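You operate a simulated robot arm through the tools that you are given. There is no shell and no other tool. Be economical: measure what you need, move in short steps, check, and stop when the job is done.

You are at the controls of a simulated two-armed robot. One attempt, no reset.

JOB
Wind the cream gauge plate up into green, then back into yellow.
Fine: shut the blue knob and open the red handle first; use the large dark grey knob; shut the red handle last. The collar stays locked.
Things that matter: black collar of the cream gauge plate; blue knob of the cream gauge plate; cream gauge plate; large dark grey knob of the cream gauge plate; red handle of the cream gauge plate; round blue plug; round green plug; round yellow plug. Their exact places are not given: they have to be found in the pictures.

Only the result counts: the job must be done as asked and must still hold three seconds after the hand-in. Knocking over, shifting, dropping, spilling or breaking anything else fails it.

ROBOT AND FRAMES
Two 6-joint arms with two-finger parallel grippers on one trunk, on a base that drives. Base frame: it is fixed to the floor where the robot stands at the start and does not move with it; the origin is under the middle of the robot, x ahead of it, y to its left, z up. Units: m, degrees, N and s.
The left shoulder is at the start at [0.08, 0.216, 1.558], the right one opposite. Places, roughly: black collar of the cream gauge plate [0.6, 0.1, 0.9]; blue knob of the cream gauge plate [0.5, 0, 0.9]; cream gauge plate [0.5, 0.1, 0.8]; large dark grey knob of the cream gauge plate [0.5, 0.1, 0.9]; red handle of the cream gauge plate [0.5, 0.2, 0.9]. Payload 3.43 kg a hand.
The tool frame of a hand sits at the grasp point between the pads (the TCP): z along the fingers, y along the line on which they close. The tips reach 0.03 m beyond it. The gripper opens to 0.094 m. The fingers are 0.028 m wide and 0.01 m thick; the gripper's body (0.05 by 0.096 m) begins 0.055 m behind the TCP.
Orientation is that of the tool frame in the base frame, as a unit quaternion [w, x, y, z]. With the fingers straight down and closing along the base's y, the tool's x points along the base's -x, its y along +y and its z along -z.

CONTROLS
- The arms move only by the tool drive_tool. It takes "left_targets", "right_targets" or both (then of equal length, played together; a hand with none holds still); each is a list that holds one entry, the list of rows, each a list of 7 numbers: the shift along the base's x, y, z in m, then the turn, a rotation vector about the base's x, y, z in degrees, then the closure, from 0 (fully open) to 1 (shut). In form: [[[x, y, z, ax, ay, az, gripper], ...]]. A call has 1 to 12 rows; each row is the pose to reach, as a shift and turn from the pose commanded when the call began. Each row takes 0.2 s and may step no farther than 0.05 m and 8.6 degrees from the row before; otherwise, or with a gripper value out of range, the whole call is refused. A pose out of reach is approached as far as the arm can. The call stops where the force on the tool passes 40 N (or 10 N more than at its start, if that is more) or the arm is blocked; 0.2 s more then pass. Each finger travels about 0.072 m/s and halts on what it meets, pressing with about 41 N; the grip force reading is that of the motor and also rises with nothing between the fingers. The clock runs only during rows and for 0.2 s after the last one: add rows that repeat a pose to give the fingers time. The reply holds the time, the measured pose of the TCP, the force on the tool along the base axes, the opening and the grip force, in the units named above and with some noise, with the torque about the TCP (base axes, N m) and any sound that the robot's microphone picked up.
- Cameras (640 x 400 px; columns grow to the right, rows downward): "scene" is now at [0.0946, 0.0162, 1.7016]; the picture's right is [0.26, -0.97, 0.00], its down [-0.84, -0.22, -0.49] and it looks along [0.47, 0.13, -0.87] (base axes); focal length 261 px, centre (320, 200). "left" rides on the left gripper at [0.076, -0.014, -0.102] in its tool frame; the picture's right is [0.18, 0.98, 0.00], its down [-0.75, 0.14, -0.64] and it looks along [-0.63, 0.12, 0.77] (tool axes); focal length 243 px, centre (320, 200). "right" rides on the right gripper at [0.076, 0.014, -0.103] in its tool frame; the picture's right is [-0.18, 0.98, 0.00], its down [-0.75, -0.14, -0.64] and it looks along [-0.63, -0.12, 0.77] (tool axes); focal length 243 px, centre (320, 200).
- grab_frame(camera): a new picture of that camera. No time passes.
- move_column(by): slides the trunk up (or, below 0, down) by that many m; the arms and the scene camera ride with it, the base frame stays. It gives what a move gives, with no picture.
- base_move(legs): drives the robot by 1 to 6 legs, each [ahead, left, turn to the left] in m, m and degrees, along the robot's own axes; the way and the turn of a leg run together, so that a leg with both is an arc; at most 1.5 m and 180 degrees a leg. The arms and the cameras ride along, it lands a little off, and it stops where it bumps. It gives what a move gives.
- aim_head(pan, tilt): turns the head with the scene camera to pan (to the left, within 86 degrees either way) and tilt (down, from -29 to 69), counted from straight ahead of the robot. It gives what a move gives.
- point_at(camera, pixels): for up to 12 pixels [column, row] of the newest picture of that camera ("zoom" is the newest enlarged one), the place [x, y, z] in the base frame of the surface seen there, good to about 0.002 m. No time passes.
- close_up(camera, box): a new picture of the part [left, top, right, bottom] of that camera's present view, enlarged. No time passes.
- sign_off(): hands the job in; it is judged then, once.

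Work in short steps. Measure before you move; look again where a grasp or a placing could have gone wrong, and mend it. You have 80 turns and 70 pictures in all, those below and enlarged ones among them. Open the grippers and draw the arms clear of the work before you hand the job in, unless the task says otherwise; then end with one line.

The tools are called after "Request:" by a JSON object that holds its "method" and its "body". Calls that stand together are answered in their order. drive_tool: Moves the arms, as the interface text tells. Its arguments: {"type":"object","properties":{"left_targets":{"type":"array"},"right_targets":{"type":"array"}},"required":[]} The other tools are called the same way: move_column (by) slides the trunk up or down; base_move (legs) drives the base; aim_head (pan, tilt) turns the head that bears the scene camera; grab_frame (camera) takes a picture; point_at (camera, pixels) gives the place of the surface under pixels of a picture; close_up (camera, box) takes an enlarged picture of a part of a camera's view; sign_off () hands the job in.

At the start:

```text
time: 0.0
left_tool_pos: [0.5721, 0.2805, 0.9998]
left_tool_rot: [0.0, 0.0, 1.0, 0.0]
left_wrist_force: [-0.3, -0.2, 0.3]
left_wrist_torque: [0.03, 0.0, 0.02]
left_grip_width: 0.0939
left_gripper_force: 0.0
right_tool_pos: [0.4852, -0.156, 0.9992]
right_tool_rot: [0.0, 0.001, 1.0, 0.0]
right_wrist_force: [-0.1, 0.8, -0.1]
right_wrist_torque: [-0.02, -0.03, -0.01]
right_grip_width: 0.094
right_gripper_force: 0.1
trunk travel left (down, up): [-0.788, 0.052]
robot x, y, heading: [0.0024, 0.0001, 0.0]
head pan, tilt: [14.8, 60.7]
```

scene: 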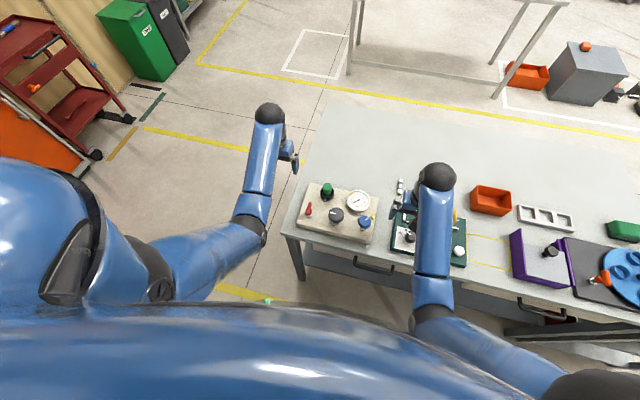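
right: 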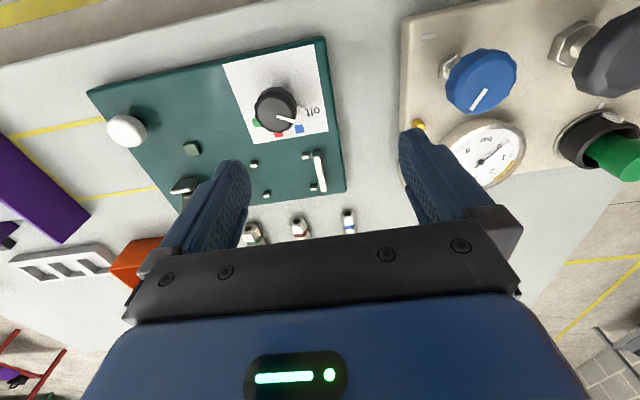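
left: 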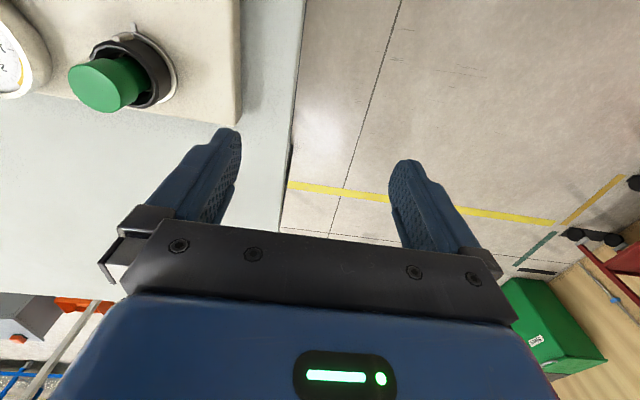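

The plate sits around (338,210) in the scene picture. I take an enlarged view to see its parts.

Request:
{"method": "close_up", "body": {"camera": "scene", "box": [285, 165, 395, 250]}}

```text
4.71 times, centred on (340, 208) of scene
```

zoom: 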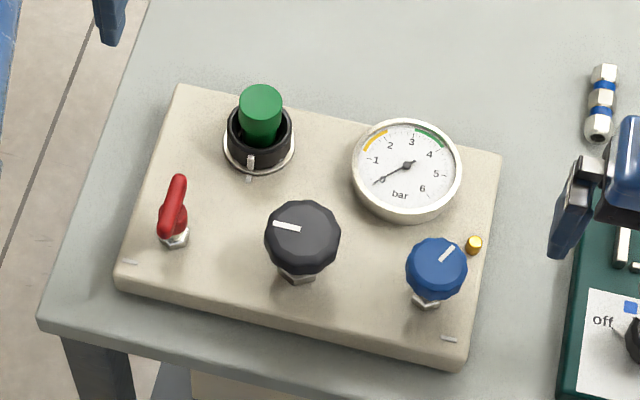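

Knobs, red handle, collar, gauge (reading ~0, yellow about 1.3–2, green about 3.2–4) are visible. I measure their tops and the plate.

Request:
{"method": "point_at", "body": {"camera": "zoom", "pixels": [[303, 232], [437, 263], [178, 182], [168, 232], [175, 240], [130, 262], [449, 338], [407, 165], [262, 97], [250, 160], [220, 290], [474, 243]]}}

Request:
{"method": "point_at", "body": {"camera": "zoom", "pixels": [[280, 224], [297, 229], [454, 248], [441, 262], [270, 240], [338, 240], [408, 270], [466, 266], [300, 280], [427, 305], [122, 280], [460, 360]]}}

Request:
{"method": "close_up", "body": {"camera": "right", "box": [400, 0, 640, 200]}}

```text
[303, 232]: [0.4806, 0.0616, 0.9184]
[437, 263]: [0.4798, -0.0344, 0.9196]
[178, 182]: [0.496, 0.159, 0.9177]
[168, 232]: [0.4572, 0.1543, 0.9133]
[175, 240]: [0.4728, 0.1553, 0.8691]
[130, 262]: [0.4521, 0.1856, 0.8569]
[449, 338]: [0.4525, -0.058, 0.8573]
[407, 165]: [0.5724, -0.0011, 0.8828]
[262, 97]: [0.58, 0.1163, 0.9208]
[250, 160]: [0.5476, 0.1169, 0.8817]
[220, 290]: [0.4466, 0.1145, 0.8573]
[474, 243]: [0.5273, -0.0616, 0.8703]
```

```text
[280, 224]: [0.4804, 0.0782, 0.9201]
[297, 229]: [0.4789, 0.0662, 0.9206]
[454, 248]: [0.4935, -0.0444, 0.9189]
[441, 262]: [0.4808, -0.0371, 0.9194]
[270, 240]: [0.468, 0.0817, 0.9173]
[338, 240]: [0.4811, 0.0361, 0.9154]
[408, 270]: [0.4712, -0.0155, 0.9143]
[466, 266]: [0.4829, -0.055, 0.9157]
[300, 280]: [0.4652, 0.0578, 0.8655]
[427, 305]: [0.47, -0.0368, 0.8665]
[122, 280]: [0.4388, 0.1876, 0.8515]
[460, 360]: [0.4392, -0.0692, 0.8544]
```

```text
2.00 times, centred on (520, 100) of right
```

zoom: 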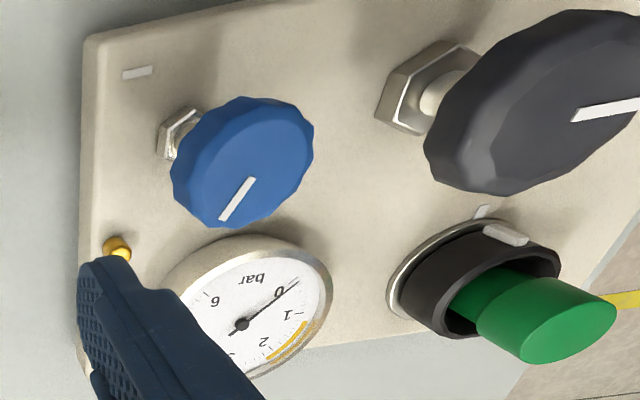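

Blue's knob mark points between +x and −y; grey's points to +y. I raise both hands, then lower the trunk for better reach and a closer view.

Request:
{"method": "drive_tool", "body": {"left_targets": [[[0, 0, 0.04, 0, 0, 0, 0], [0, 0, 0.08, 0, 0, 0, 0], [0, 0, 0.12, 0, 0, 0, 0], [0, 0, 0.15, 0, 0, 0, 0]]], "right_targets": [[[0, 0, 0.04, 0, 0, 0, 0], [0, 0, 0.08, 0, 0, 0, 0], [0, 0, 0.12, 0, 0, 0, 0], [0, 0, 0.15, 0, 0, 0, 0]]]}}

Request:
{"method": "move_column", "body": {"by": -0.15}}

Request:
{"method": "close_up", "body": {"camera": "scene", "box": [270, 145, 400, 245]}}

```text
time: 1.0
left_tool_pos: [0.6239, 0.2859, 1.0827]
left_tool_rot: [0.001, 0.0, 1.0, 0.0]
left_wrist_force: [-0.2, 0.0, 0.2]
left_wrist_torque: [0.03, -0.02, 0.0]
left_grip_width: 0.0939
left_gripper_force: 0.1
left hand out of reach, approached as far as the arm can: row 2, 3, 4
right_tool_pos: [0.5268, -0.1511, 1.0188]
right_tool_rot: [0.001, 0.0, 1.0, 0.0]
right_wrist_force: [-0.3, -1.0, -0.1]
right_wrist_torque: [0.0, -0.01, -0.03]
right_grip_width: 0.0939
right_gripper_force: 0.1
right hand out of reach, approached as far as the arm can: row 1, 2, 3, 4
trunk travel left (down, up): [-0.788, 0.052]
robot x, y, heading: [0.0011, 0.0013, -0.0]
head pan, tilt: [14.8, 60.7]
```

```text
time: 2.8
left_tool_pos: [0.6216, 0.2855, 0.9349]
left_tool_rot: [0.002, 0.001, 1.0, 0.0]
left_wrist_force: [-0.3, 0.3, -0.4]
left_wrist_torque: [-0.01, -0.01, -0.01]
left_grip_width: 0.0942
left_gripper_force: 0.0
right_tool_pos: [0.5251, -0.1514, 0.8734]
right_tool_rot: [0.005, 0.001, 1.0, 0.0]
right_wrist_force: [0.3, -2.5, 33.8]
right_wrist_torque: [-1.79, 0.48, 0.06]
right_grip_width: 0.0939
right_gripper_force: 0.0
trunk travel left (down, up): [-0.638, 0.202]
robot x, y, heading: [-0.0002, 0.0036, -0.1]
head pan, tilt: [14.8, 60.7]
```

```text
4.00 times, centred on (335, 195) of scene
```

zoom: 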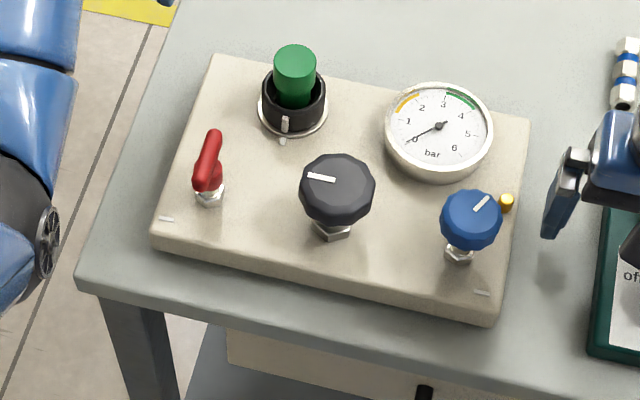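

The right hand is pressing on something (33.8 N), because the arm could not go up as asked. I put the trunk back up at once.

Request:
{"method": "move_column", "body": {"by": 0.15}}

Request:
{"method": "grab_frame", "body": {"camera": "right"}}

Request:
{"method": "grab_frame", "body": {"camera": "scene"}}

```text
time: 4.5
left_tool_pos: [0.6237, 0.2852, 1.0829]
left_tool_rot: [0.001, -0.001, 1.0, 0.0]
left_wrist_force: [-0.1, 0.0, -0.5]
left_wrist_torque: [0.0, 0.02, 0.02]
left_grip_width: 0.0943
left_gripper_force: 0.0
right_tool_pos: [0.5251, -0.1513, 1.0197]
right_tool_rot: [0.001, 0.0, 1.0, 0.001]
right_wrist_force: [-0.5, -0.5, -1.3]
right_wrist_torque: [0.03, -0.02, -0.01]
right_grip_width: 0.0938
right_gripper_force: 0.1
trunk travel left (down, up): [-0.788, 0.052]
robot x, y, heading: [0.0004, 0.0019, -0.1]
head pan, tilt: [14.8, 60.7]
```

```text
63 pictures are left
```

right: 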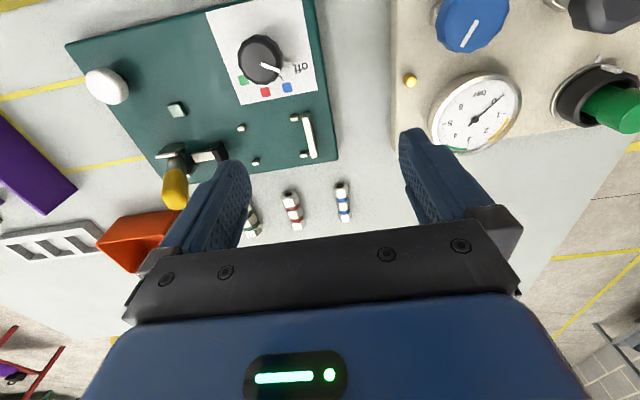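

```text
62 pictures are left
```

scene: 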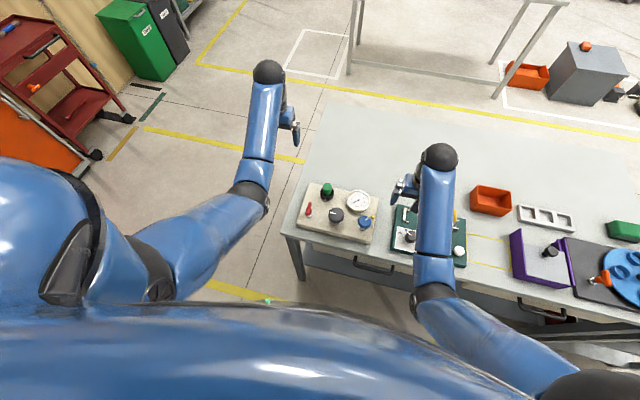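

Nothing looks displaced. I now move the right hand a small step to see what the shift is counted from, heading toward the blue knob [0.479, −0.035].

Request:
{"method": "drive_tool", "body": {"right_targets": [[[-0.005, 0.03, -0.01, 0, 0, 0, 0]]]}}

```text
time: 4.9
left_tool_pos: [0.6231, 0.2866, 1.0836]
left_tool_rot: [0.001, 0.0, 1.0, 0.0]
left_wrist_force: [0.0, -0.1, -0.5]
left_wrist_torque: [-0.01, 0.0, -0.01]
left_grip_width: 0.094
left_gripper_force: 0.0
right_tool_pos: [0.5193, -0.1201, 1.0095]
right_tool_rot: [0.001, -0.001, 1.0, 0.0]
right_wrist_force: [-0.3, 0.5, -0.6]
right_wrist_torque: [0.0, 0.0, -0.04]
right_grip_width: 0.0941
right_gripper_force: 0.1
trunk travel left (down, up): [-0.788, 0.052]
robot x, y, heading: [0.0013, -0.0029, 0.1]
head pan, tilt: [14.8, 60.7]
```

Shifts count from the measured pose. I carry the right hand over the blue knob.

Request:
{"method": "drive_tool", "body": {"right_targets": [[[-0.02, 0.04, -0.02, 0, 0, 0, 0], [-0.04, 0.085, -0.035, 0, 0, 0, 0], [-0.04, 0.085, -0.035, 0, 0, 0, 0]]]}}

Request:
{"method": "grab_frame", "body": {"camera": "right"}}

```text
refused: row 2 steps farther than a row can; nothing moved
```

```text
61 pictures are left
```

right: 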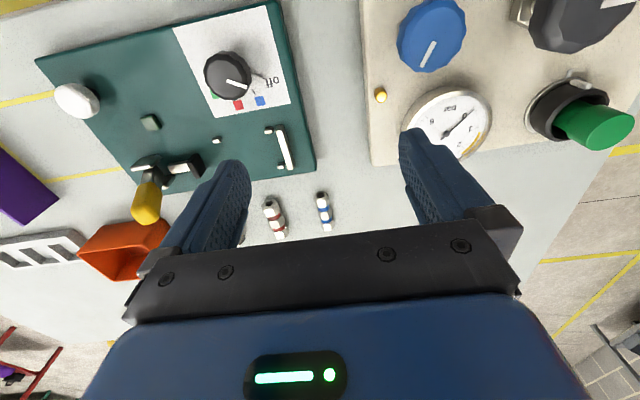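

The step was a little too long; I split it into three.

Request:
{"method": "drive_tool", "body": {"right_targets": [[[-0.013, 0.028, -0.012, 0, 0, 0, 0], [-0.026, 0.056, -0.024, 0, 0, 0, 0], [-0.04, 0.085, -0.035, 0, 0, 0, 0], [-0.04, 0.085, -0.035, 0, 0, 0, 0]]]}}

Request:
{"method": "grab_frame", "body": {"camera": "right"}}

```text
time: 5.9
left_tool_pos: [0.6234, 0.2844, 1.0834]
left_tool_rot: [0.002, 0.0, 1.0, 0.001]
left_wrist_force: [-0.1, -0.6, -0.3]
left_wrist_torque: [-0.05, -0.01, 0.01]
left_grip_width: 0.0939
left_gripper_force: 0.0
right_tool_pos: [0.4796, -0.0365, 0.9744]
right_tool_rot: [0.001, 0.0, 1.0, -0.001]
right_wrist_force: [0.1, -0.6, 0.0]
right_wrist_torque: [0.01, 0.0, 0.01]
right_grip_width: 0.0939
right_gripper_force: 0.1
trunk travel left (down, up): [-0.788, 0.052]
robot x, y, heading: [0.0025, 0.0002, 0.0]
head pan, tilt: [14.8, 60.7]
```

```text
60 pictures are left
```

right: 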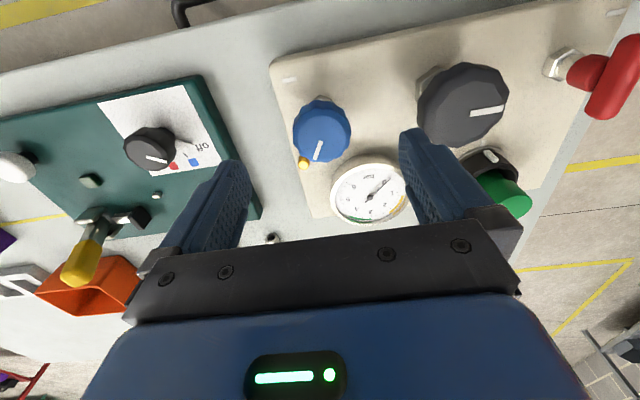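

The knob sits between the fingers. I check the centres of the blue and grey knobs and the red handle from this view.

Request:
{"method": "point_at", "body": {"camera": "right", "pixels": [[298, 132], [346, 128], [321, 112], [322, 130], [465, 84], [465, 140], [424, 105], [503, 98], [590, 75], [620, 100], [635, 45], [485, 113]]}}

Request:
{"method": "close_up", "body": {"camera": "right", "box": [520, 0, 640, 130]}}

```text
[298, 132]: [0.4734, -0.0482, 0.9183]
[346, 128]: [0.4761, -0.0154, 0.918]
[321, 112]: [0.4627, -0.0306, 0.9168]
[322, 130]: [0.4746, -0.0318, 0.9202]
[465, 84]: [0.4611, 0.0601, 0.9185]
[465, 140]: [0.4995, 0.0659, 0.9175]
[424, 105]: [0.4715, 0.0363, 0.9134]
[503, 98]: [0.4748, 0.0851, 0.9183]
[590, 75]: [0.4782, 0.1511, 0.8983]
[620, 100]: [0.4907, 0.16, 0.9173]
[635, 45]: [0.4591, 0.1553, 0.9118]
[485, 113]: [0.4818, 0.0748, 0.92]
```

```text
3.08 times, centred on (580, 65) of right
```

zoom: 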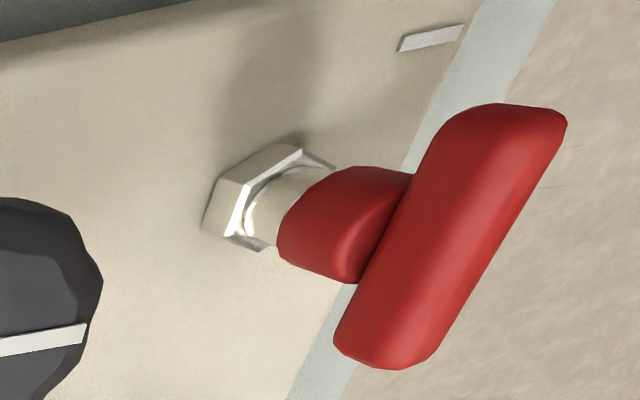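

Red is a T-bar along x centred near [0.478, 0.156]; blue centre ≈ [0.478, −0.034]. I lower the right hand over the blue knob and close.

Request:
{"method": "drive_tool", "body": {"right_targets": [[[-0.001, 0.002, -0.03, 0, 0, 0, 0], [-0.001, 0.002, -0.062, 0, 0, 0, 0], [-0.001, 0.002, -0.062, 0, 0, 0, 0], [-0.001, 0.002, -0.062, 0, 0, 0, 0.4], [-0.001, 0.002, -0.062, 0, 0, 0, 0.8], [-0.001, 0.002, -0.062, 0, 0, 0, 0.8], [-0.001, 0.002, -0.062, 0, 0, 0, 0.8]]]}}

Request:
{"method": "grab_frame", "body": {"camera": "right"}}

```text
time: 7.5
left_tool_pos: [0.6226, 0.2864, 1.0836]
left_tool_rot: [0.001, 0.0, 1.0, 0.0]
left_wrist_force: [-0.2, 0.6, 0.2]
left_wrist_torque: [0.02, 0.01, -0.01]
left_grip_width: 0.0937
left_gripper_force: 0.1
right_tool_pos: [0.4803, -0.0345, 0.9136]
right_tool_rot: [0.001, 0.0, 1.0, 0.0]
right_wrist_force: [-0.2, -4.1, -0.6]
right_wrist_torque: [-0.23, -0.05, -0.02]
right_grip_width: 0.0411
right_gripper_force: 45.2
trunk travel left (down, up): [-0.788, 0.052]
robot x, y, heading: [0.005, -0.0016, 0.0]
head pan, tilt: [14.8, 60.7]
```

```text
58 pictures are left
```

right: 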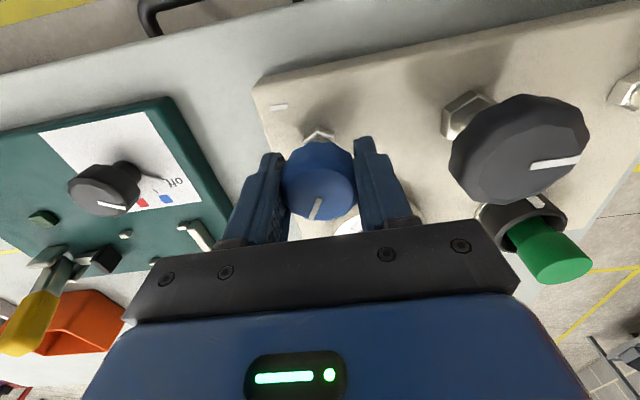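

The knob is gripped (opening 0.041). I turn clockwise by 40° in steps and watch the torque.

Request:
{"method": "drive_tool", "body": {"right_targets": [[[0, 0, 0, 0, 0, -8, 0.8], [0, 0, 0, 0, 0, -16, 0.8], [0, 0, 0, 0, 0, -24, 0.8], [0, 0, 0, 0, 0, -32, 0.8], [0, 0, 0, 0, 0, -40, 0.8]]]}}

Request:
{"method": "close_up", "body": {"camera": "right", "box": [220, 50, 500, 250]}}

```text
time: 8.7
left_tool_pos: [0.6237, 0.2868, 1.0837]
left_tool_rot: [0.001, 0.0, 1.0, 0.001]
left_wrist_force: [0.4, -0.6, 0.0]
left_wrist_torque: [-0.02, -0.01, 0.02]
left_grip_width: 0.0942
left_gripper_force: 0.1
right_tool_pos: [0.4789, -0.0337, 0.9122]
right_tool_rot: [0.001, 0.343, 0.939, -0.001]
right_wrist_force: [-0.8, -0.5, -0.9]
right_wrist_torque: [0.1, 0.16, 0.05]
right_grip_width: 0.0413
right_gripper_force: 45.1
trunk travel left (down, up): [-0.788, 0.052]
robot x, y, heading: [-0.0018, -0.0024, 0.0]
head pan, tilt: [14.8, 60.7]
```

```text
2.00 times, centred on (360, 150) of right
```

zoom: 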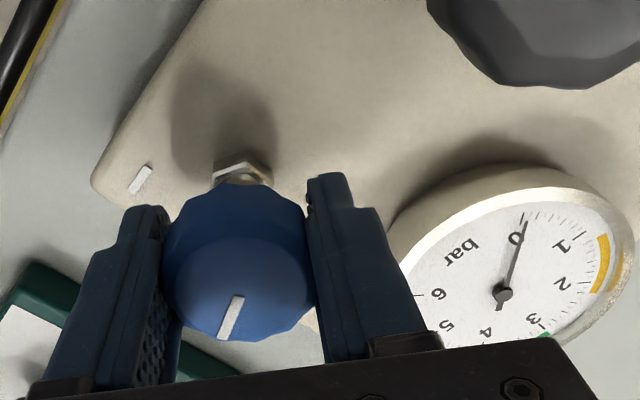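

The knob followed with little torque. I continue clockwise.

Request:
{"method": "drive_tool", "body": {"right_targets": [[[0, 0, 0, 0, 0, -8, 0.8], [0, 0, 0, 0, 0, -16, 0.8], [0, 0, 0, 0, 0, -24, 0.8], [0, 0, 0, 0, 0, -32, 0.8], [0, 0, 0, 0, 0, -40, 0.8]]]}}

Request:
{"method": "close_up", "body": {"camera": "right", "box": [220, 50, 500, 250]}}

```text
time: 9.9
left_tool_pos: [0.6237, 0.2869, 1.0831]
left_tool_rot: [0.001, 0.0, 1.0, 0.0]
left_wrist_force: [-0.1, 0.7, 0.1]
left_wrist_torque: [0.02, 0.0, 0.0]
left_grip_width: 0.0938
left_gripper_force: 0.1
right_tool_pos: [0.4801, -0.0337, 0.9134]
right_tool_rot: [0.001, 0.643, 0.766, -0.001]
right_wrist_force: [1.6, 2.0, 2.4]
right_wrist_torque: [-0.05, -0.11, 0.79]
right_grip_width: 0.0415
right_gripper_force: 44.5
trunk travel left (down, up): [-0.788, 0.052]
robot x, y, heading: [-0.002, 0.001, 0.1]
head pan, tilt: [14.8, 60.7]
```

```text
2.00 times, centred on (360, 150) of right
```

zoom: 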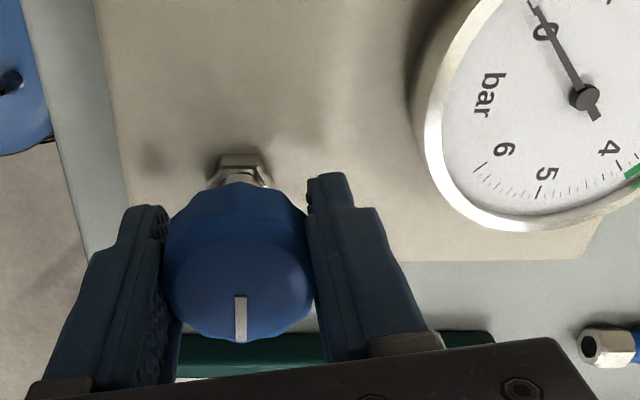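

Torque rose to 0.79 N m and the mark now points along −y, parallel to the plate dash: blue is at its stop. I release, rise, and unwind the wrist.

Request:
{"method": "drive_tool", "body": {"right_targets": [[[0, 0, 0, 0, 0, 0, 0.4], [0, 0, 0, 0, 0, 0, 0], [0, 0, 0, 0, 0, 0, 0], [0, 0, 0.03, 0, 0, 0, 0], [0, 0, 0.06, 0, 0, 0, 0], [0, -0.03, 0.07, 0, 0, 8, 0], [0, -0.06, 0.075, 0, 0, 16, 0], [0, -0.09, 0.08, 0, 0, 24, 0], [0, -0.12, 0.08, 0, 0, 32, 0], [0, -0.12, 0.08, 0, 0, 40, 0], [0, -0.12, 0.08, 0, 0, 48, 0], [0, -0.12, 0.08, 0, 0, 56, 0]]]}}

Request:
{"method": "close_up", "body": {"camera": "scene", "box": [285, 165, 395, 250]}}

```text
time: 12.5
left_tool_pos: [0.6239, 0.284, 1.0832]
left_tool_rot: [0.001, 0.0, 1.0, -0.001]
left_wrist_force: [-0.7, 0.7, 0.0]
left_wrist_torque: [0.02, 0.01, 0.02]
left_grip_width: 0.094
left_gripper_force: 0.2
right_tool_pos: [0.48, -0.1556, 0.9923]
right_tool_rot: [0.001, 0.207, 0.978, 0.0]
right_wrist_force: [-0.4, 0.2, 0.2]
right_wrist_torque: [-0.01, 0.01, 0.0]
right_grip_width: 0.094
right_gripper_force: 0.1
trunk travel left (down, up): [-0.788, 0.052]
robot x, y, heading: [0.0008, 0.0024, 0.2]
head pan, tilt: [14.8, 60.7]
```

```text
4.71 times, centred on (340, 208) of scene
```

zoom: 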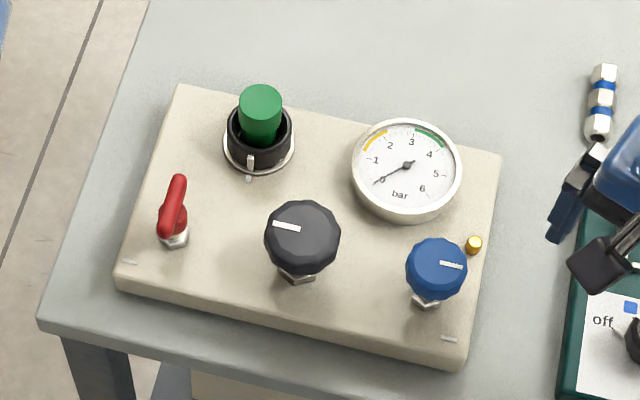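

Blue's mark now lies parallel to its dash. Next the left hand goes over the red bar.

Request:
{"method": "drive_tool", "body": {"left_targets": [[[-0.02, -0.02, -0.03, 0, 0, 0, 0], [-0.045, -0.045, -0.06, 0, 0, 0, 0.2], [-0.07, -0.07, -0.09, 0, 0, 0, 0.35], [-0.1, -0.095, -0.105, 0, 0, 0, 0.35], [-0.125, -0.115, -0.108, 0, 0, 0, 0.35], [-0.146, -0.129, -0.108, 0, 0, 0, 0.35], [-0.146, -0.129, -0.108, 0, 0, 0, 0.35]]]}}

Request:
{"method": "grab_frame", "body": {"camera": "left"}}

```text
time: 14.1
left_tool_pos: [0.4777, 0.1578, 0.9737]
left_tool_rot: [0.001, 0.001, 1.0, 0.0]
left_wrist_force: [-0.2, 0.0, -0.6]
left_wrist_torque: [-0.02, -0.02, 0.01]
left_grip_width: 0.0614
left_gripper_force: 0.0
right_tool_pos: [0.4797, -0.1526, 0.9924]
right_tool_rot: [0.001, 0.208, 0.978, -0.001]
right_wrist_force: [0.1, -0.9, -0.5]
right_wrist_torque: [0.01, 0.03, 0.0]
right_grip_width: 0.0942
right_gripper_force: 0.0
trunk travel left (down, up): [-0.788, 0.052]
robot x, y, heading: [-0.0005, 0.0004, -0.0]
head pan, tilt: [14.8, 60.7]
```

```text
54 pictures are left
```

left: 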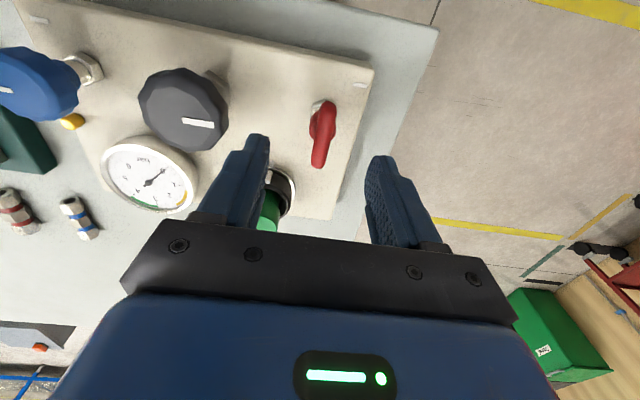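

The bar lies between the fingers at (322,133). I check its ends and the other knob marks.

Request:
{"method": "point_at", "body": {"camera": "left", "pixels": [[329, 107], [326, 125], [319, 160], [182, 123], [210, 124]]}}

Request:
{"method": "close_up", "body": {"camera": "left", "box": [240, 60, 400, 220]}}

```text
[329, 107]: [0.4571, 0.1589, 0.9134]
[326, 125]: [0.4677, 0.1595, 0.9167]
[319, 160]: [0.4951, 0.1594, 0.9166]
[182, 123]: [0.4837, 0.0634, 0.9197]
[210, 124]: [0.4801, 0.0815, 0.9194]
```

```text
2.50 times, centred on (320, 140) of left
```

zoom: 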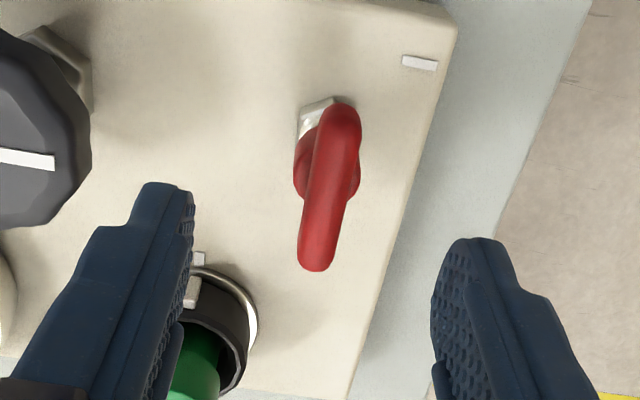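

Bar centre [0.477, 0.157]. I lower onto it and close.

Request:
{"method": "drive_tool", "body": {"left_targets": [[[0, 0.0, -0.03, 0, 0, 0, 0.35], [0, 0.0, -0.061, 0, 0, 0, 0.35], [0, 0, -0.061, 0, 0, 0, 0.35], [0, 0, -0.061, 0, 0, 0, 0.6], [0, 0, -0.061, 0, 0, 0, 0.95], [0, 0, -0.061, 0, 0, 0, 0.95], [0, 0, -0.061, 0, 0, 0, 0.95]]]}}

Request:
{"method": "drive_tool", "body": {"left_targets": [[[0, 0, 0, 0, 0, 6, 0.95], [0, 0, 0, 0, 0, 12, 0.95], [0, 0, 0, 0, 0, 12, 0.95]]]}}

Request:
{"method": "grab_frame", "body": {"camera": "left"}}

```text
time: 15.7
left_tool_pos: [0.4777, 0.1587, 0.9132]
left_tool_rot: [0.001, 0.0, 1.0, 0.0]
left_wrist_force: [0.4, 10.1, 1.7]
left_wrist_torque: [0.4, -0.04, 0.11]
left_grip_width: 0.0211
left_gripper_force: 45.7
right_tool_pos: [0.4788, -0.1515, 0.9918]
right_tool_rot: [0.0, 0.208, 0.978, -0.001]
right_wrist_force: [0.3, 0.3, 0.6]
right_wrist_torque: [-0.04, 0.01, 0.01]
right_grip_width: 0.0941
right_gripper_force: 0.0
trunk travel left (down, up): [-0.788, 0.052]
robot x, y, heading: [-0.0004, -0.006, 0.1]
head pan, tilt: [14.8, 60.7]
```

```text
time: 16.5
left_tool_pos: [0.4777, 0.1587, 0.9133]
left_tool_rot: [0.001, -0.105, 0.994, 0.0]
left_wrist_force: [0.8, 12.5, 0.3]
left_wrist_torque: [0.48, -0.3, 0.07]
left_grip_width: 0.0208
left_gripper_force: 45.0
right_tool_pos: [0.4802, -0.1512, 0.9922]
right_tool_rot: [0.001, 0.208, 0.978, -0.001]
right_wrist_force: [-0.6, 1.0, -0.7]
right_wrist_torque: [0.03, 0.04, -0.02]
right_grip_width: 0.0938
right_gripper_force: 0.1
trunk travel left (down, up): [-0.788, 0.052]
robot x, y, heading: [0.0022, -0.0012, 0.1]
head pan, tilt: [14.8, 60.7]
```

```text
52 pictures are left
```

left: 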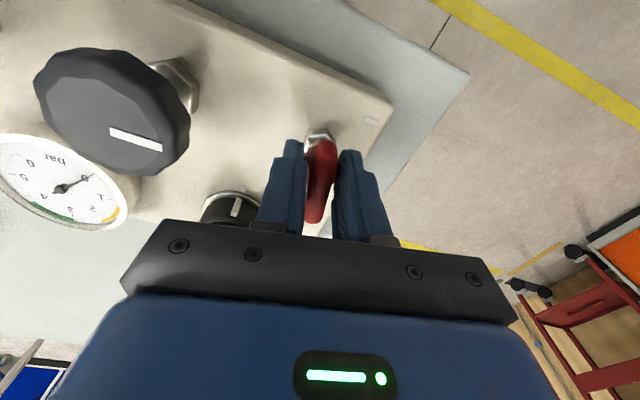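

It turns freely counter-clockwise (torque ~0). I keep turning toward 90°, easing +y a bit to relieve the side force.

Request:
{"method": "drive_tool", "body": {"left_targets": [[[0, 0.001, 0, 0, 0, 8, 0.95], [0, 0.001, 0, 0, 0, 16, 0.95], [0, 0.001, 0, 0, 0, 24, 0.95], [0, 0.001, 0, 0, 0, 32, 0.95], [0, 0.001, 0, 0, 0, 40, 0.95], [0, 0.001, 0, 0, 0, 48, 0.95]]]}}

Request:
{"method": "grab_frame", "body": {"camera": "left"}}

```text
time: 17.9
left_tool_pos: [0.4782, 0.158, 0.9138]
left_tool_rot: [0.0, -0.501, 0.865, 0.0]
left_wrist_force: [6.1, 0.8, -2.6]
left_wrist_torque: [-0.11, -0.17, -0.06]
left_grip_width: 0.0211
left_gripper_force: 44.6
right_tool_pos: [0.4806, -0.1544, 0.9924]
right_tool_rot: [0.001, 0.208, 0.978, 0.0]
right_wrist_force: [0.5, 0.4, -0.2]
right_wrist_torque: [0.03, -0.04, -0.01]
right_grip_width: 0.094
right_gripper_force: 0.1
trunk travel left (down, up): [-0.788, 0.052]
robot x, y, heading: [0.0021, -0.0005, -0.5]
head pan, tilt: [14.8, 60.7]
```

```text
51 pictures are left
```

left: 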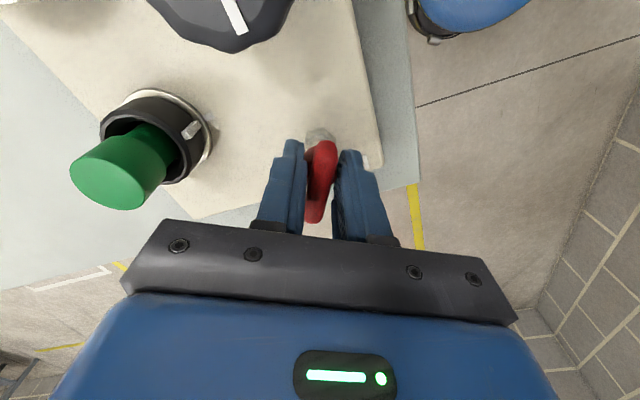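

At 60° and still free; I continue to 90° and slightly beyond until the stop shows.

Request:
{"method": "drive_tool", "body": {"left_targets": [[[0, 0, 0, 0, 0, 8, 0.95], [0, 0, 0, 0, 0, 16, 0.95], [0, 0, 0, 0, 0, 24, 0.95], [0, 0, 0, 0, 0, 30, 0.95], [0, 0, 0, 0, 0, 34, 0.95]]]}}

Request:
{"method": "grab_frame", "body": {"camera": "left"}}

```text
time: 19.1
left_tool_pos: [0.4801, 0.1564, 0.913]
left_tool_rot: [-0.001, 0.731, -0.683, 0.0]
left_wrist_force: [14.5, -5.9, -0.6]
left_wrist_torque: [-0.22, -0.56, -0.26]
left_grip_width: 0.0211
left_gripper_force: 38.7
right_tool_pos: [0.4814, -0.1546, 0.9921]
right_tool_rot: [0.0, 0.208, 0.978, 0.0]
right_wrist_force: [0.4, 0.1, -0.1]
right_wrist_torque: [-0.03, -0.02, 0.01]
right_grip_width: 0.0938
right_gripper_force: 0.0
trunk travel left (down, up): [-0.788, 0.052]
robot x, y, heading: [0.0027, -0.0007, 0.1]
head pan, tilt: [14.8, 60.7]
```

```text
50 pictures are left
```

left: 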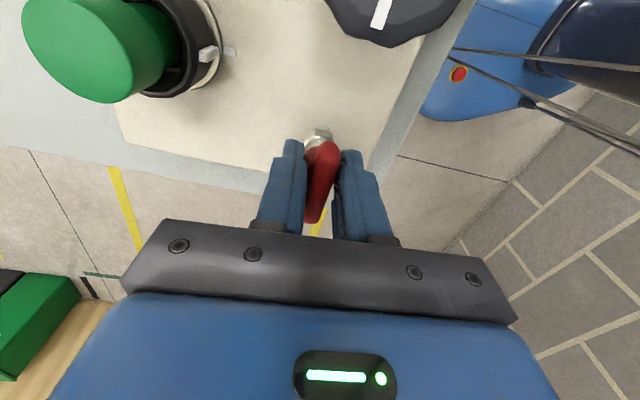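

A slight counter-torque at ~94° says the red stop is reached; the bar is along y. I release, rise, and draw the left hand away.

Request:
{"method": "drive_tool", "body": {"left_targets": [[[0, 0, 0, 0, 0, 0, 0.7], [0, 0, 0, 0, 0, 0, 0.4], [0, 0, 0.0, 0, 0, 0, 0.35], [0, 0, 0.03, 0, 0, 0, 0.35], [0, 0, 0.065, 0, 0, 0, 0.35], [0.015, 0.03, 0.075, 0, 0, -8, 0.2], [0.03, 0.06, 0.09, 0, 0, -16, 0], [0.045, 0.09, 0.1, 0, 0, -24, 0], [0.06, 0.12, 0.1, 0, 0, -32, 0], [0.06, 0.13, 0.1, 0, 0, -40, 0], [0.06, 0.13, 0.1, 0, 0, -48, 0], [0.06, 0.13, 0.1, 0, 0, -56, 0]]]}}

Request:
{"method": "close_up", "body": {"camera": "scene", "box": [285, 165, 395, 250]}}

```text
time: 21.7
left_tool_pos: [0.5375, 0.2886, 1.0137]
left_tool_rot: [0.001, -0.324, 0.946, 0.001]
left_wrist_force: [-0.2, -0.1, -0.4]
left_wrist_torque: [0.01, -0.01, 0.01]
left_grip_width: 0.0941
left_gripper_force: 0.1
right_tool_pos: [0.48, -0.1535, 0.9926]
right_tool_rot: [0.002, 0.208, 0.978, 0.0]
right_wrist_force: [0.0, 0.4, 0.1]
right_wrist_torque: [-0.02, -0.03, -0.02]
right_grip_width: 0.0941
right_gripper_force: 0.2
trunk travel left (down, up): [-0.788, 0.052]
robot x, y, heading: [-0.0002, -0.0015, -0.1]
head pan, tilt: [14.8, 60.7]
```

```text
4.71 times, centred on (340, 208) of scene
```

zoom: 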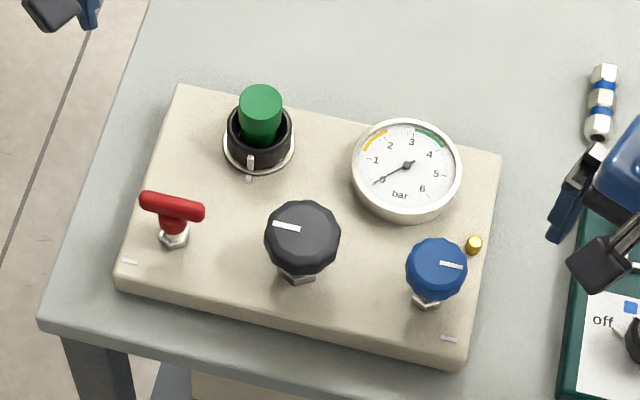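

Red now lies along its dash, gauge still 0. I bring the right hand over the grey knob [0.481, 0.060], pre-turned counter-clockwise for clockwise travel.

Request:
{"method": "drive_tool", "body": {"right_targets": [[[0, 0.03, 0, 0, 0, 8, 0], [0, 0.06, -0.002, 0, 0, 16, 0], [0, 0.09, -0.005, 0, 0, 24, 0], [0, 0.12, -0.008, 0, 0, 32, 0], [0, 0.15, -0.01, 0, 0, 40, 0], [0, 0.18, -0.013, 0, 0, 48, 0], [0.001, 0.2, -0.016, 0, 0, 56, 0], [0.001, 0.2135, -0.018, 0, 0, 64, 0], [0.001, 0.2135, -0.018, 0, 0, 64, 0]]]}}

Request:
{"method": "grab_frame", "body": {"camera": "right"}}

```text
time: 23.7
left_tool_pos: [0.5377, 0.2881, 1.0149]
left_tool_rot: [0.001, -0.325, 0.946, 0.001]
left_wrist_force: [-1.1, -0.1, -0.3]
left_wrist_torque: [-0.02, -0.01, 0.01]
left_grip_width: 0.0943
left_gripper_force: 0.0
right_tool_pos: [0.48, 0.06, 0.9739]
right_tool_rot: [0.001, -0.343, 0.939, 0.001]
right_wrist_force: [0.3, 0.4, 0.7]
right_wrist_torque: [0.01, 0.0, 0.0]
right_grip_width: 0.0941
right_gripper_force: 0.0
trunk travel left (down, up): [-0.788, 0.052]
robot x, y, heading: [-0.0002, 0.0012, 0.0]
head pan, tilt: [14.8, 60.7]
```

```text
48 pictures are left
```

right: 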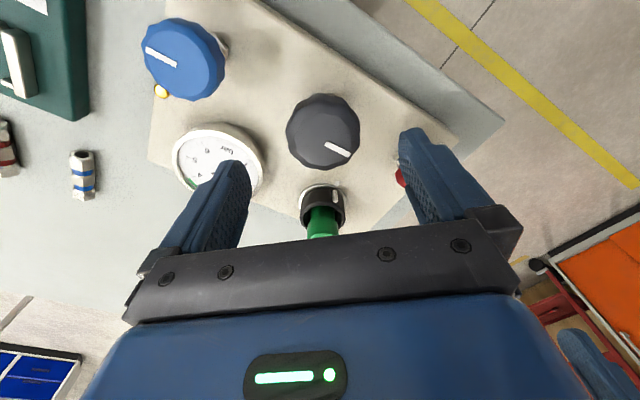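

The grey knob (323,132) is centred between fingers. I lower with the fingers narrowed to ~0.07 and close.

Request:
{"method": "drive_tool", "body": {"right_targets": [[[0.001, 0.0, -0.02, 0, 0, 0, 0.2], [0.001, 0.0, -0.04, 0, 0, 0, 0.2], [0.001, 0, -0.061, 0, 0, 0, 0.2], [0.001, 0, -0.061, 0, 0, 0, 0.4], [0.001, 0, -0.061, 0, 0, 0, 0.7], [0.001, 0, -0.061, 0, 0, 0, 0.7], [0.001, 0, -0.061, 0, 0, 0, 0.7]]]}}

Request:
{"method": "drive_tool", "body": {"right_targets": [[[0, 0, 0, 0, 0, -8, 0.7], [0, 0, 0, 0, 0, -16, 0.7], [0, 0, 0, 0, 0, -24, 0.7]]]}}

Request:
{"method": "grab_frame", "body": {"camera": "right"}}

Request:
{"method": "close_up", "body": {"camera": "scene", "box": [285, 165, 395, 250]}}

```text
time: 25.3
left_tool_pos: [0.5358, 0.2894, 1.0136]
left_tool_rot: [0.001, -0.325, 0.946, -0.001]
left_wrist_force: [0.1, 0.0, 1.1]
left_wrist_torque: [-0.02, 0.01, 0.01]
left_grip_width: 0.094
left_gripper_force: 0.0
right_tool_pos: [0.4791, 0.0616, 0.9139]
right_tool_rot: [0.0, -0.343, 0.939, 0.0]
right_wrist_force: [-10.3, 10.4, -7.1]
right_wrist_torque: [0.66, -0.26, 0.03]
right_grip_width: 0.0533
right_gripper_force: 44.9
trunk travel left (down, up): [-0.788, 0.052]
robot x, y, heading: [0.0001, -0.0021, 0.0]
head pan, tilt: [14.8, 60.7]
```

```text
time: 26.1
left_tool_pos: [0.5359, 0.2898, 1.0151]
left_tool_rot: [0.001, -0.326, 0.945, -0.001]
left_wrist_force: [-0.6, 0.4, 1.1]
left_wrist_torque: [0.0, 0.01, -0.01]
left_grip_width: 0.094
left_gripper_force: 0.1
right_tool_pos: [0.4784, 0.0621, 0.9132]
right_tool_rot: [0.0, -0.14, 0.99, -0.001]
right_wrist_force: [-16.7, 16.7, -15.1]
right_wrist_torque: [0.49, -0.31, 0.11]
right_grip_width: 0.0531
right_gripper_force: 45.0
trunk travel left (down, up): [-0.788, 0.052]
robot x, y, heading: [-0.0006, -0.0045, -0.1]
head pan, tilt: [14.8, 60.7]
```

```text
47 pictures are left
```

right: 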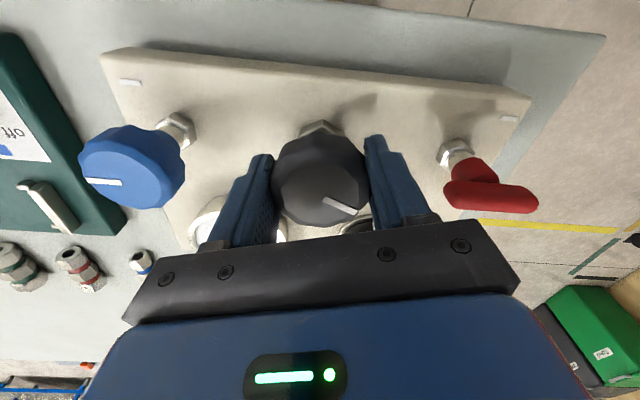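

```text
4.71 times, centred on (340, 208) of scene
```

zoom: 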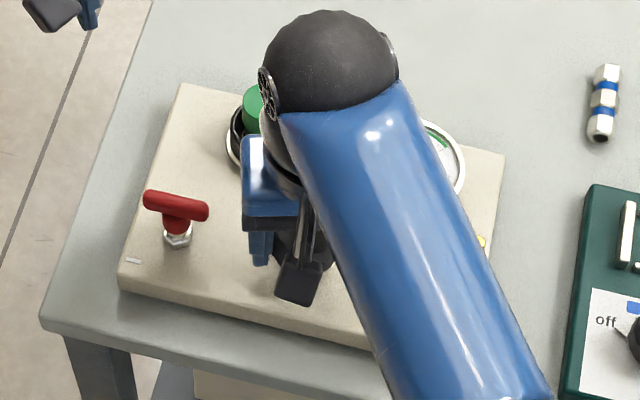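

The knob turned with the hand (torque low) but a side force of ~17 N toward −x,+y shows off-centre grip. I ease that way and check the left camera for a gauge view.

Request:
{"method": "drive_tool", "body": {"right_targets": [[[-0.002, 0.002, -0.001, 0, 0, 0, 0.7], [-0.002, 0.002, -0.001, 0, 0, 0, 0.7]]]}}

Request:
{"method": "grab_frame", "body": {"camera": "left"}}

```text
time: 26.7
left_tool_pos: [0.5365, 0.289, 1.0144]
left_tool_rot: [0.0, -0.326, 0.945, -0.001]
left_wrist_force: [-0.1, -0.4, -0.7]
left_wrist_torque: [-0.01, 0.01, 0.01]
left_grip_width: 0.094
left_gripper_force: 0.1
right_tool_pos: [0.4791, 0.0628, 0.9132]
right_tool_rot: [0.0, -0.138, 0.99, -0.001]
right_wrist_force: [-10.9, 9.6, -5.8]
right_wrist_torque: [-0.26, 1.29, -0.02]
right_grip_width: 0.0534
right_gripper_force: 44.8
trunk travel left (down, up): [-0.788, 0.052]
robot x, y, heading: [-0.001, -0.0003, -0.1]
head pan, tilt: [14.8, 60.7]
```

```text
45 pictures are left
```

left: 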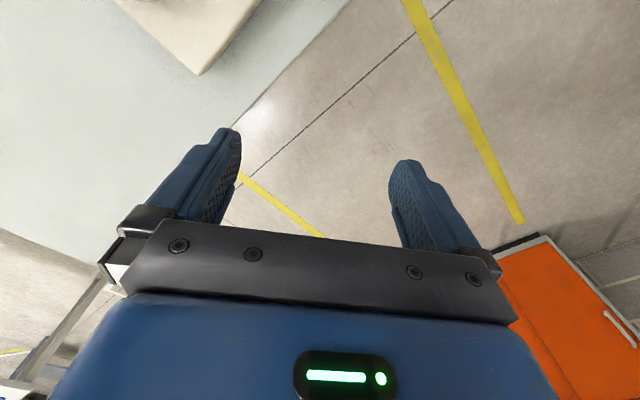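

I turn the left hand clockwise so its camera looks at the gauge, while the right hand winds the knob clockwise by 44°.

Request:
{"method": "drive_tool", "body": {"left_targets": [[[0.01, 0, 0, 0, 0, -8, 0], [0.02, 0, 0, 0, 0, -16, 0], [0.03, 0, 0, 0, 0, -24, 0], [0.04, 0, 0, 0, 0, -32, 0], [0.05, 0, 0, 0, 0, -40, 0], [0.06, 0, 0, 0, 0, -48, 0], [0.06, 0, 0, 0, 0, -56, 0], [0.06, 0, 0, 0, 0, -64, 0], [0.06, 0, 0, 0, 0, -72, 0], [0.06, 0, 0, 0, 0, -80, 0], [0.06, 0, 0, 0, 0, -88, 0]]], "right_targets": [[[0, 0, 0, 0, 0, -4, 0.7], [0, 0, 0, 0, 0, -8, 0.7], [0, 0, 0, 0, 0, -12, 0.7], [0, 0, 0, 0, 0, -16, 0.7], [0, 0, 0, 0, 0, -20, 0.7], [0, 0, 0, 0, 0, -24, 0.7], [0, 0, 0, 0, 0, -28, 0.7], [0, 0, 0, 0, 0, -32, 0.7], [0, 0, 0, 0, 0, -36, 0.7], [0, 0, 0, 0, 0, -40, 0.7], [0, 0, 0, 0, 0, -44, 0.7]]]}}

Request:
{"method": "grab_frame", "body": {"camera": "left"}}

Request:
{"method": "grab_frame", "body": {"camera": "right"}}

```text
time: 29.1
left_tool_pos: [0.5969, 0.2892, 1.0146]
left_tool_rot: [0.002, 0.425, 0.905, 0.0]
left_wrist_force: [-0.6, 0.0, 0.1]
left_wrist_torque: [0.01, 0.01, -0.01]
left_grip_width: 0.0939
left_gripper_force: 0.0
right_tool_pos: [0.4784, 0.0634, 0.914]
right_tool_rot: [0.001, 0.241, 0.97, 0.0]
right_wrist_force: [-6.9, 10.3, -1.5]
right_wrist_torque: [0.28, -0.24, 0.07]
right_grip_width: 0.0532
right_gripper_force: 45.3
trunk travel left (down, up): [-0.788, 0.052]
robot x, y, heading: [-0.0016, 0.0021, 0.0]
head pan, tilt: [14.8, 60.7]
```

```text
44 pictures are left
```

left: 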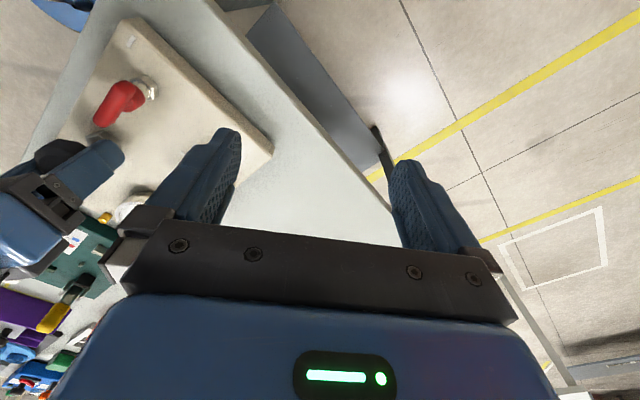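

```text
43 pictures are left
```

right: 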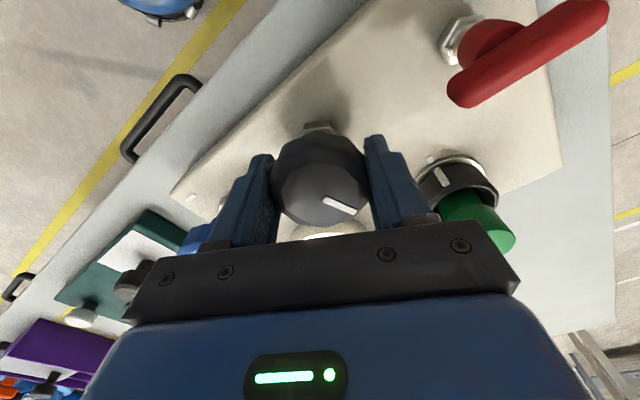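

The gauge is behind the left finger at (130,205). I close the left fingers, move that hand toward the gauge and turn it a bit more, while winding another 24°.

Request:
{"method": "drive_tool", "body": {"left_targets": [[[0.0, -0.02, 0.01, 0, 0, -4, 0.5], [0.0, -0.04, 0.02, 0, 0, -8, 1], [0.01, -0.06, 0.02, 0, 0, -12, 1], [0.02, -0.06, 0.02, 0, 0, -12, 1]]], "right_targets": [[[-0.001, 0.001, 0, 0, 0, -6, 0.7], [-0.001, 0.001, 0, 0, 0, -12, 0.7], [-0.001, 0.001, 0, 0, 0, -18, 0.7], [-0.001, 0.001, 0, 0, 0, -24, 0.7]]]}}

Request:
{"method": "grab_frame", "body": {"camera": "left"}}

```text
time: 30.1
left_tool_pos: [0.6173, 0.228, 1.0346]
left_tool_rot: [0.002, 0.516, 0.857, -0.001]
left_wrist_force: [0.2, 0.3, 0.2]
left_wrist_torque: [-0.02, -0.02, -0.02]
left_grip_width: 0.0
left_gripper_force: 33.1
right_tool_pos: [0.4794, 0.0638, 0.9132]
right_tool_rot: [0.002, 0.439, 0.898, 0.0]
right_wrist_force: [3.1, 7.2, 3.7]
right_wrist_torque: [-0.42, 0.17, 0.07]
right_grip_width: 0.0531
right_gripper_force: 44.7
trunk travel left (down, up): [-0.788, 0.052]
robot x, y, heading: [-0.0002, 0.0047, -0.1]
head pan, tilt: [14.8, 60.7]
```

```text
42 pictures are left
```

left: 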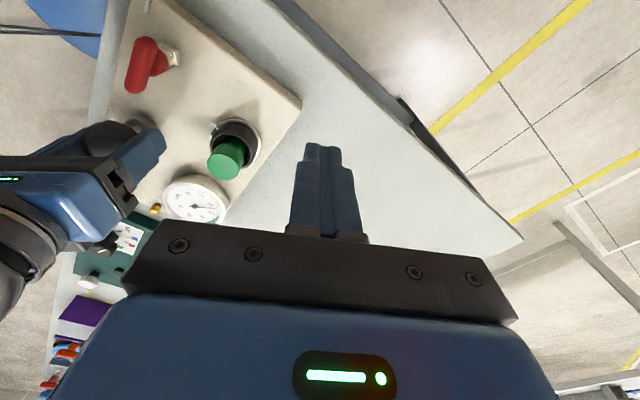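

The gauge is now visible at (195,200). I enlarge it.

Request:
{"method": "close_up", "body": {"camera": "left", "box": [150, 165, 240, 230]}}

```text
6.15 times, centred on (195, 198) of left
```

zoom: 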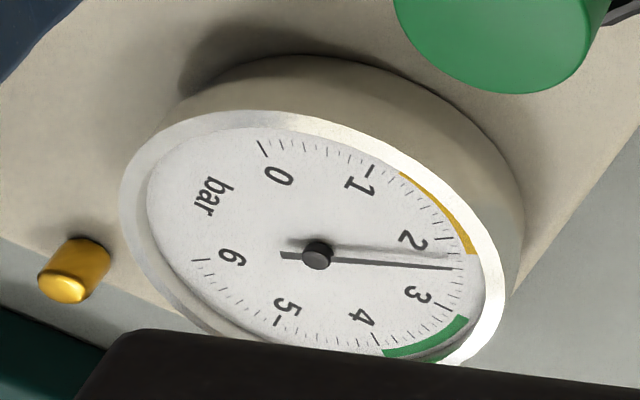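

Needle ≈2.3 after ~92° clockwise: about 0.025 per degree. I wind ~36° more toward mid-green (≈3.4).

Request:
{"method": "drive_tool", "body": {"right_targets": [[[-0.0, 0.001, 0, 0, 0, -6, 0.7], [0, 0.001, 0, 0, 0, -12, 0.7], [0, 0.001, 0, 0, 0, -18, 0.7], [0, 0.001, 0, 0, 0, -24, 0.7], [0, 0.001, 0, 0, 0, -30, 0.7], [0, 0.001, 0, 0, 0, -36, 0.7]]]}}

Request:
{"method": "close_up", "body": {"camera": "left", "box": [150, 165, 240, 230]}}

```text
time: 31.5
left_tool_pos: [0.6185, 0.2288, 1.0339]
left_tool_rot: [0.001, 0.515, 0.857, 0.0]
left_wrist_force: [-0.1, -0.4, 0.5]
left_wrist_torque: [-0.03, 0.02, 0.02]
left_grip_width: 0.0002
left_gripper_force: 32.9
right_tool_pos: [0.4798, 0.0639, 0.9138]
right_tool_rot: [0.003, 0.695, 0.719, 0.001]
right_wrist_force: [11.6, 2.4, 10.0]
right_wrist_torque: [-0.91, -0.5, 0.09]
right_grip_width: 0.0531
right_gripper_force: 44.8
trunk travel left (down, up): [-0.788, 0.052]
robot x, y, heading: [-0.0014, 0.0033, 0.1]
head pan, tilt: [14.8, 60.7]
```

```text
6.15 times, centred on (195, 198) of left
```

zoom: 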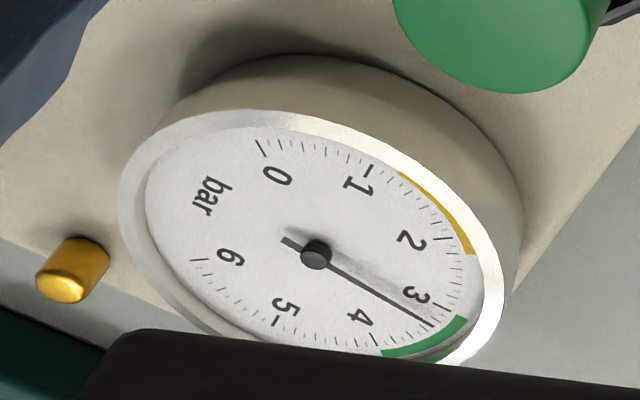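

The needle sits about 3.3, inside the green (start at (458,316)), near its lower end. I add 10° to be clearly in, easing +x.

Request:
{"method": "drive_tool", "body": {"right_targets": [[[0.001, 0.0, 0.001, 0, 0, -5, 0.7], [0.001, 0.0, 0.001, 0, 0, -10, 0.7], [0.001, 0.0, 0.001, 0, 0, -10, 0.7], [0.001, 0.0, 0.001, 0, 0, -10, 0.7], [0.001, 0.0, 0.001, 0, 0, -10, 0.7]]]}}

Request:
{"method": "close_up", "body": {"camera": "left", "box": [150, 165, 240, 230]}}

```text
time: 32.7
left_tool_pos: [0.6189, 0.2275, 1.0334]
left_tool_rot: [0.0, 0.516, 0.857, -0.001]
left_wrist_force: [0.9, 0.0, -0.3]
left_wrist_torque: [0.01, 0.0, -0.01]
left_grip_width: 0.0002
left_gripper_force: 32.6
right_tool_pos: [0.48, 0.0626, 0.914]
right_tool_rot: [0.0, 0.755, 0.656, -0.002]
right_wrist_force: [10.6, 4.7, 0.6]
right_wrist_torque: [0.66, -0.28, -0.04]
right_grip_width: 0.0532
right_gripper_force: 45.1
trunk travel left (down, up): [-0.788, 0.052]
robot x, y, heading: [0.0006, -0.0033, 0.3]
head pan, tilt: [14.8, 60.7]
```

```text
6.15 times, centred on (195, 198) of left
```

zoom: 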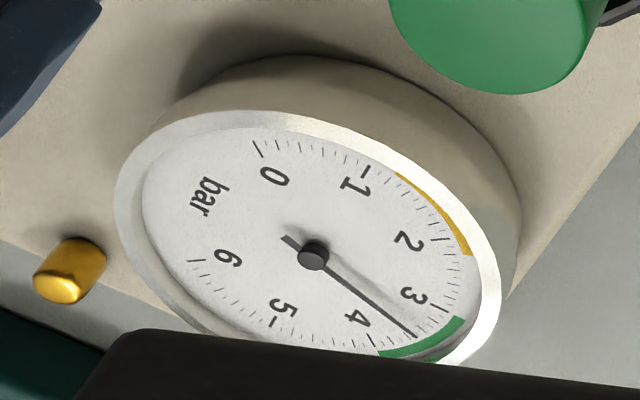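

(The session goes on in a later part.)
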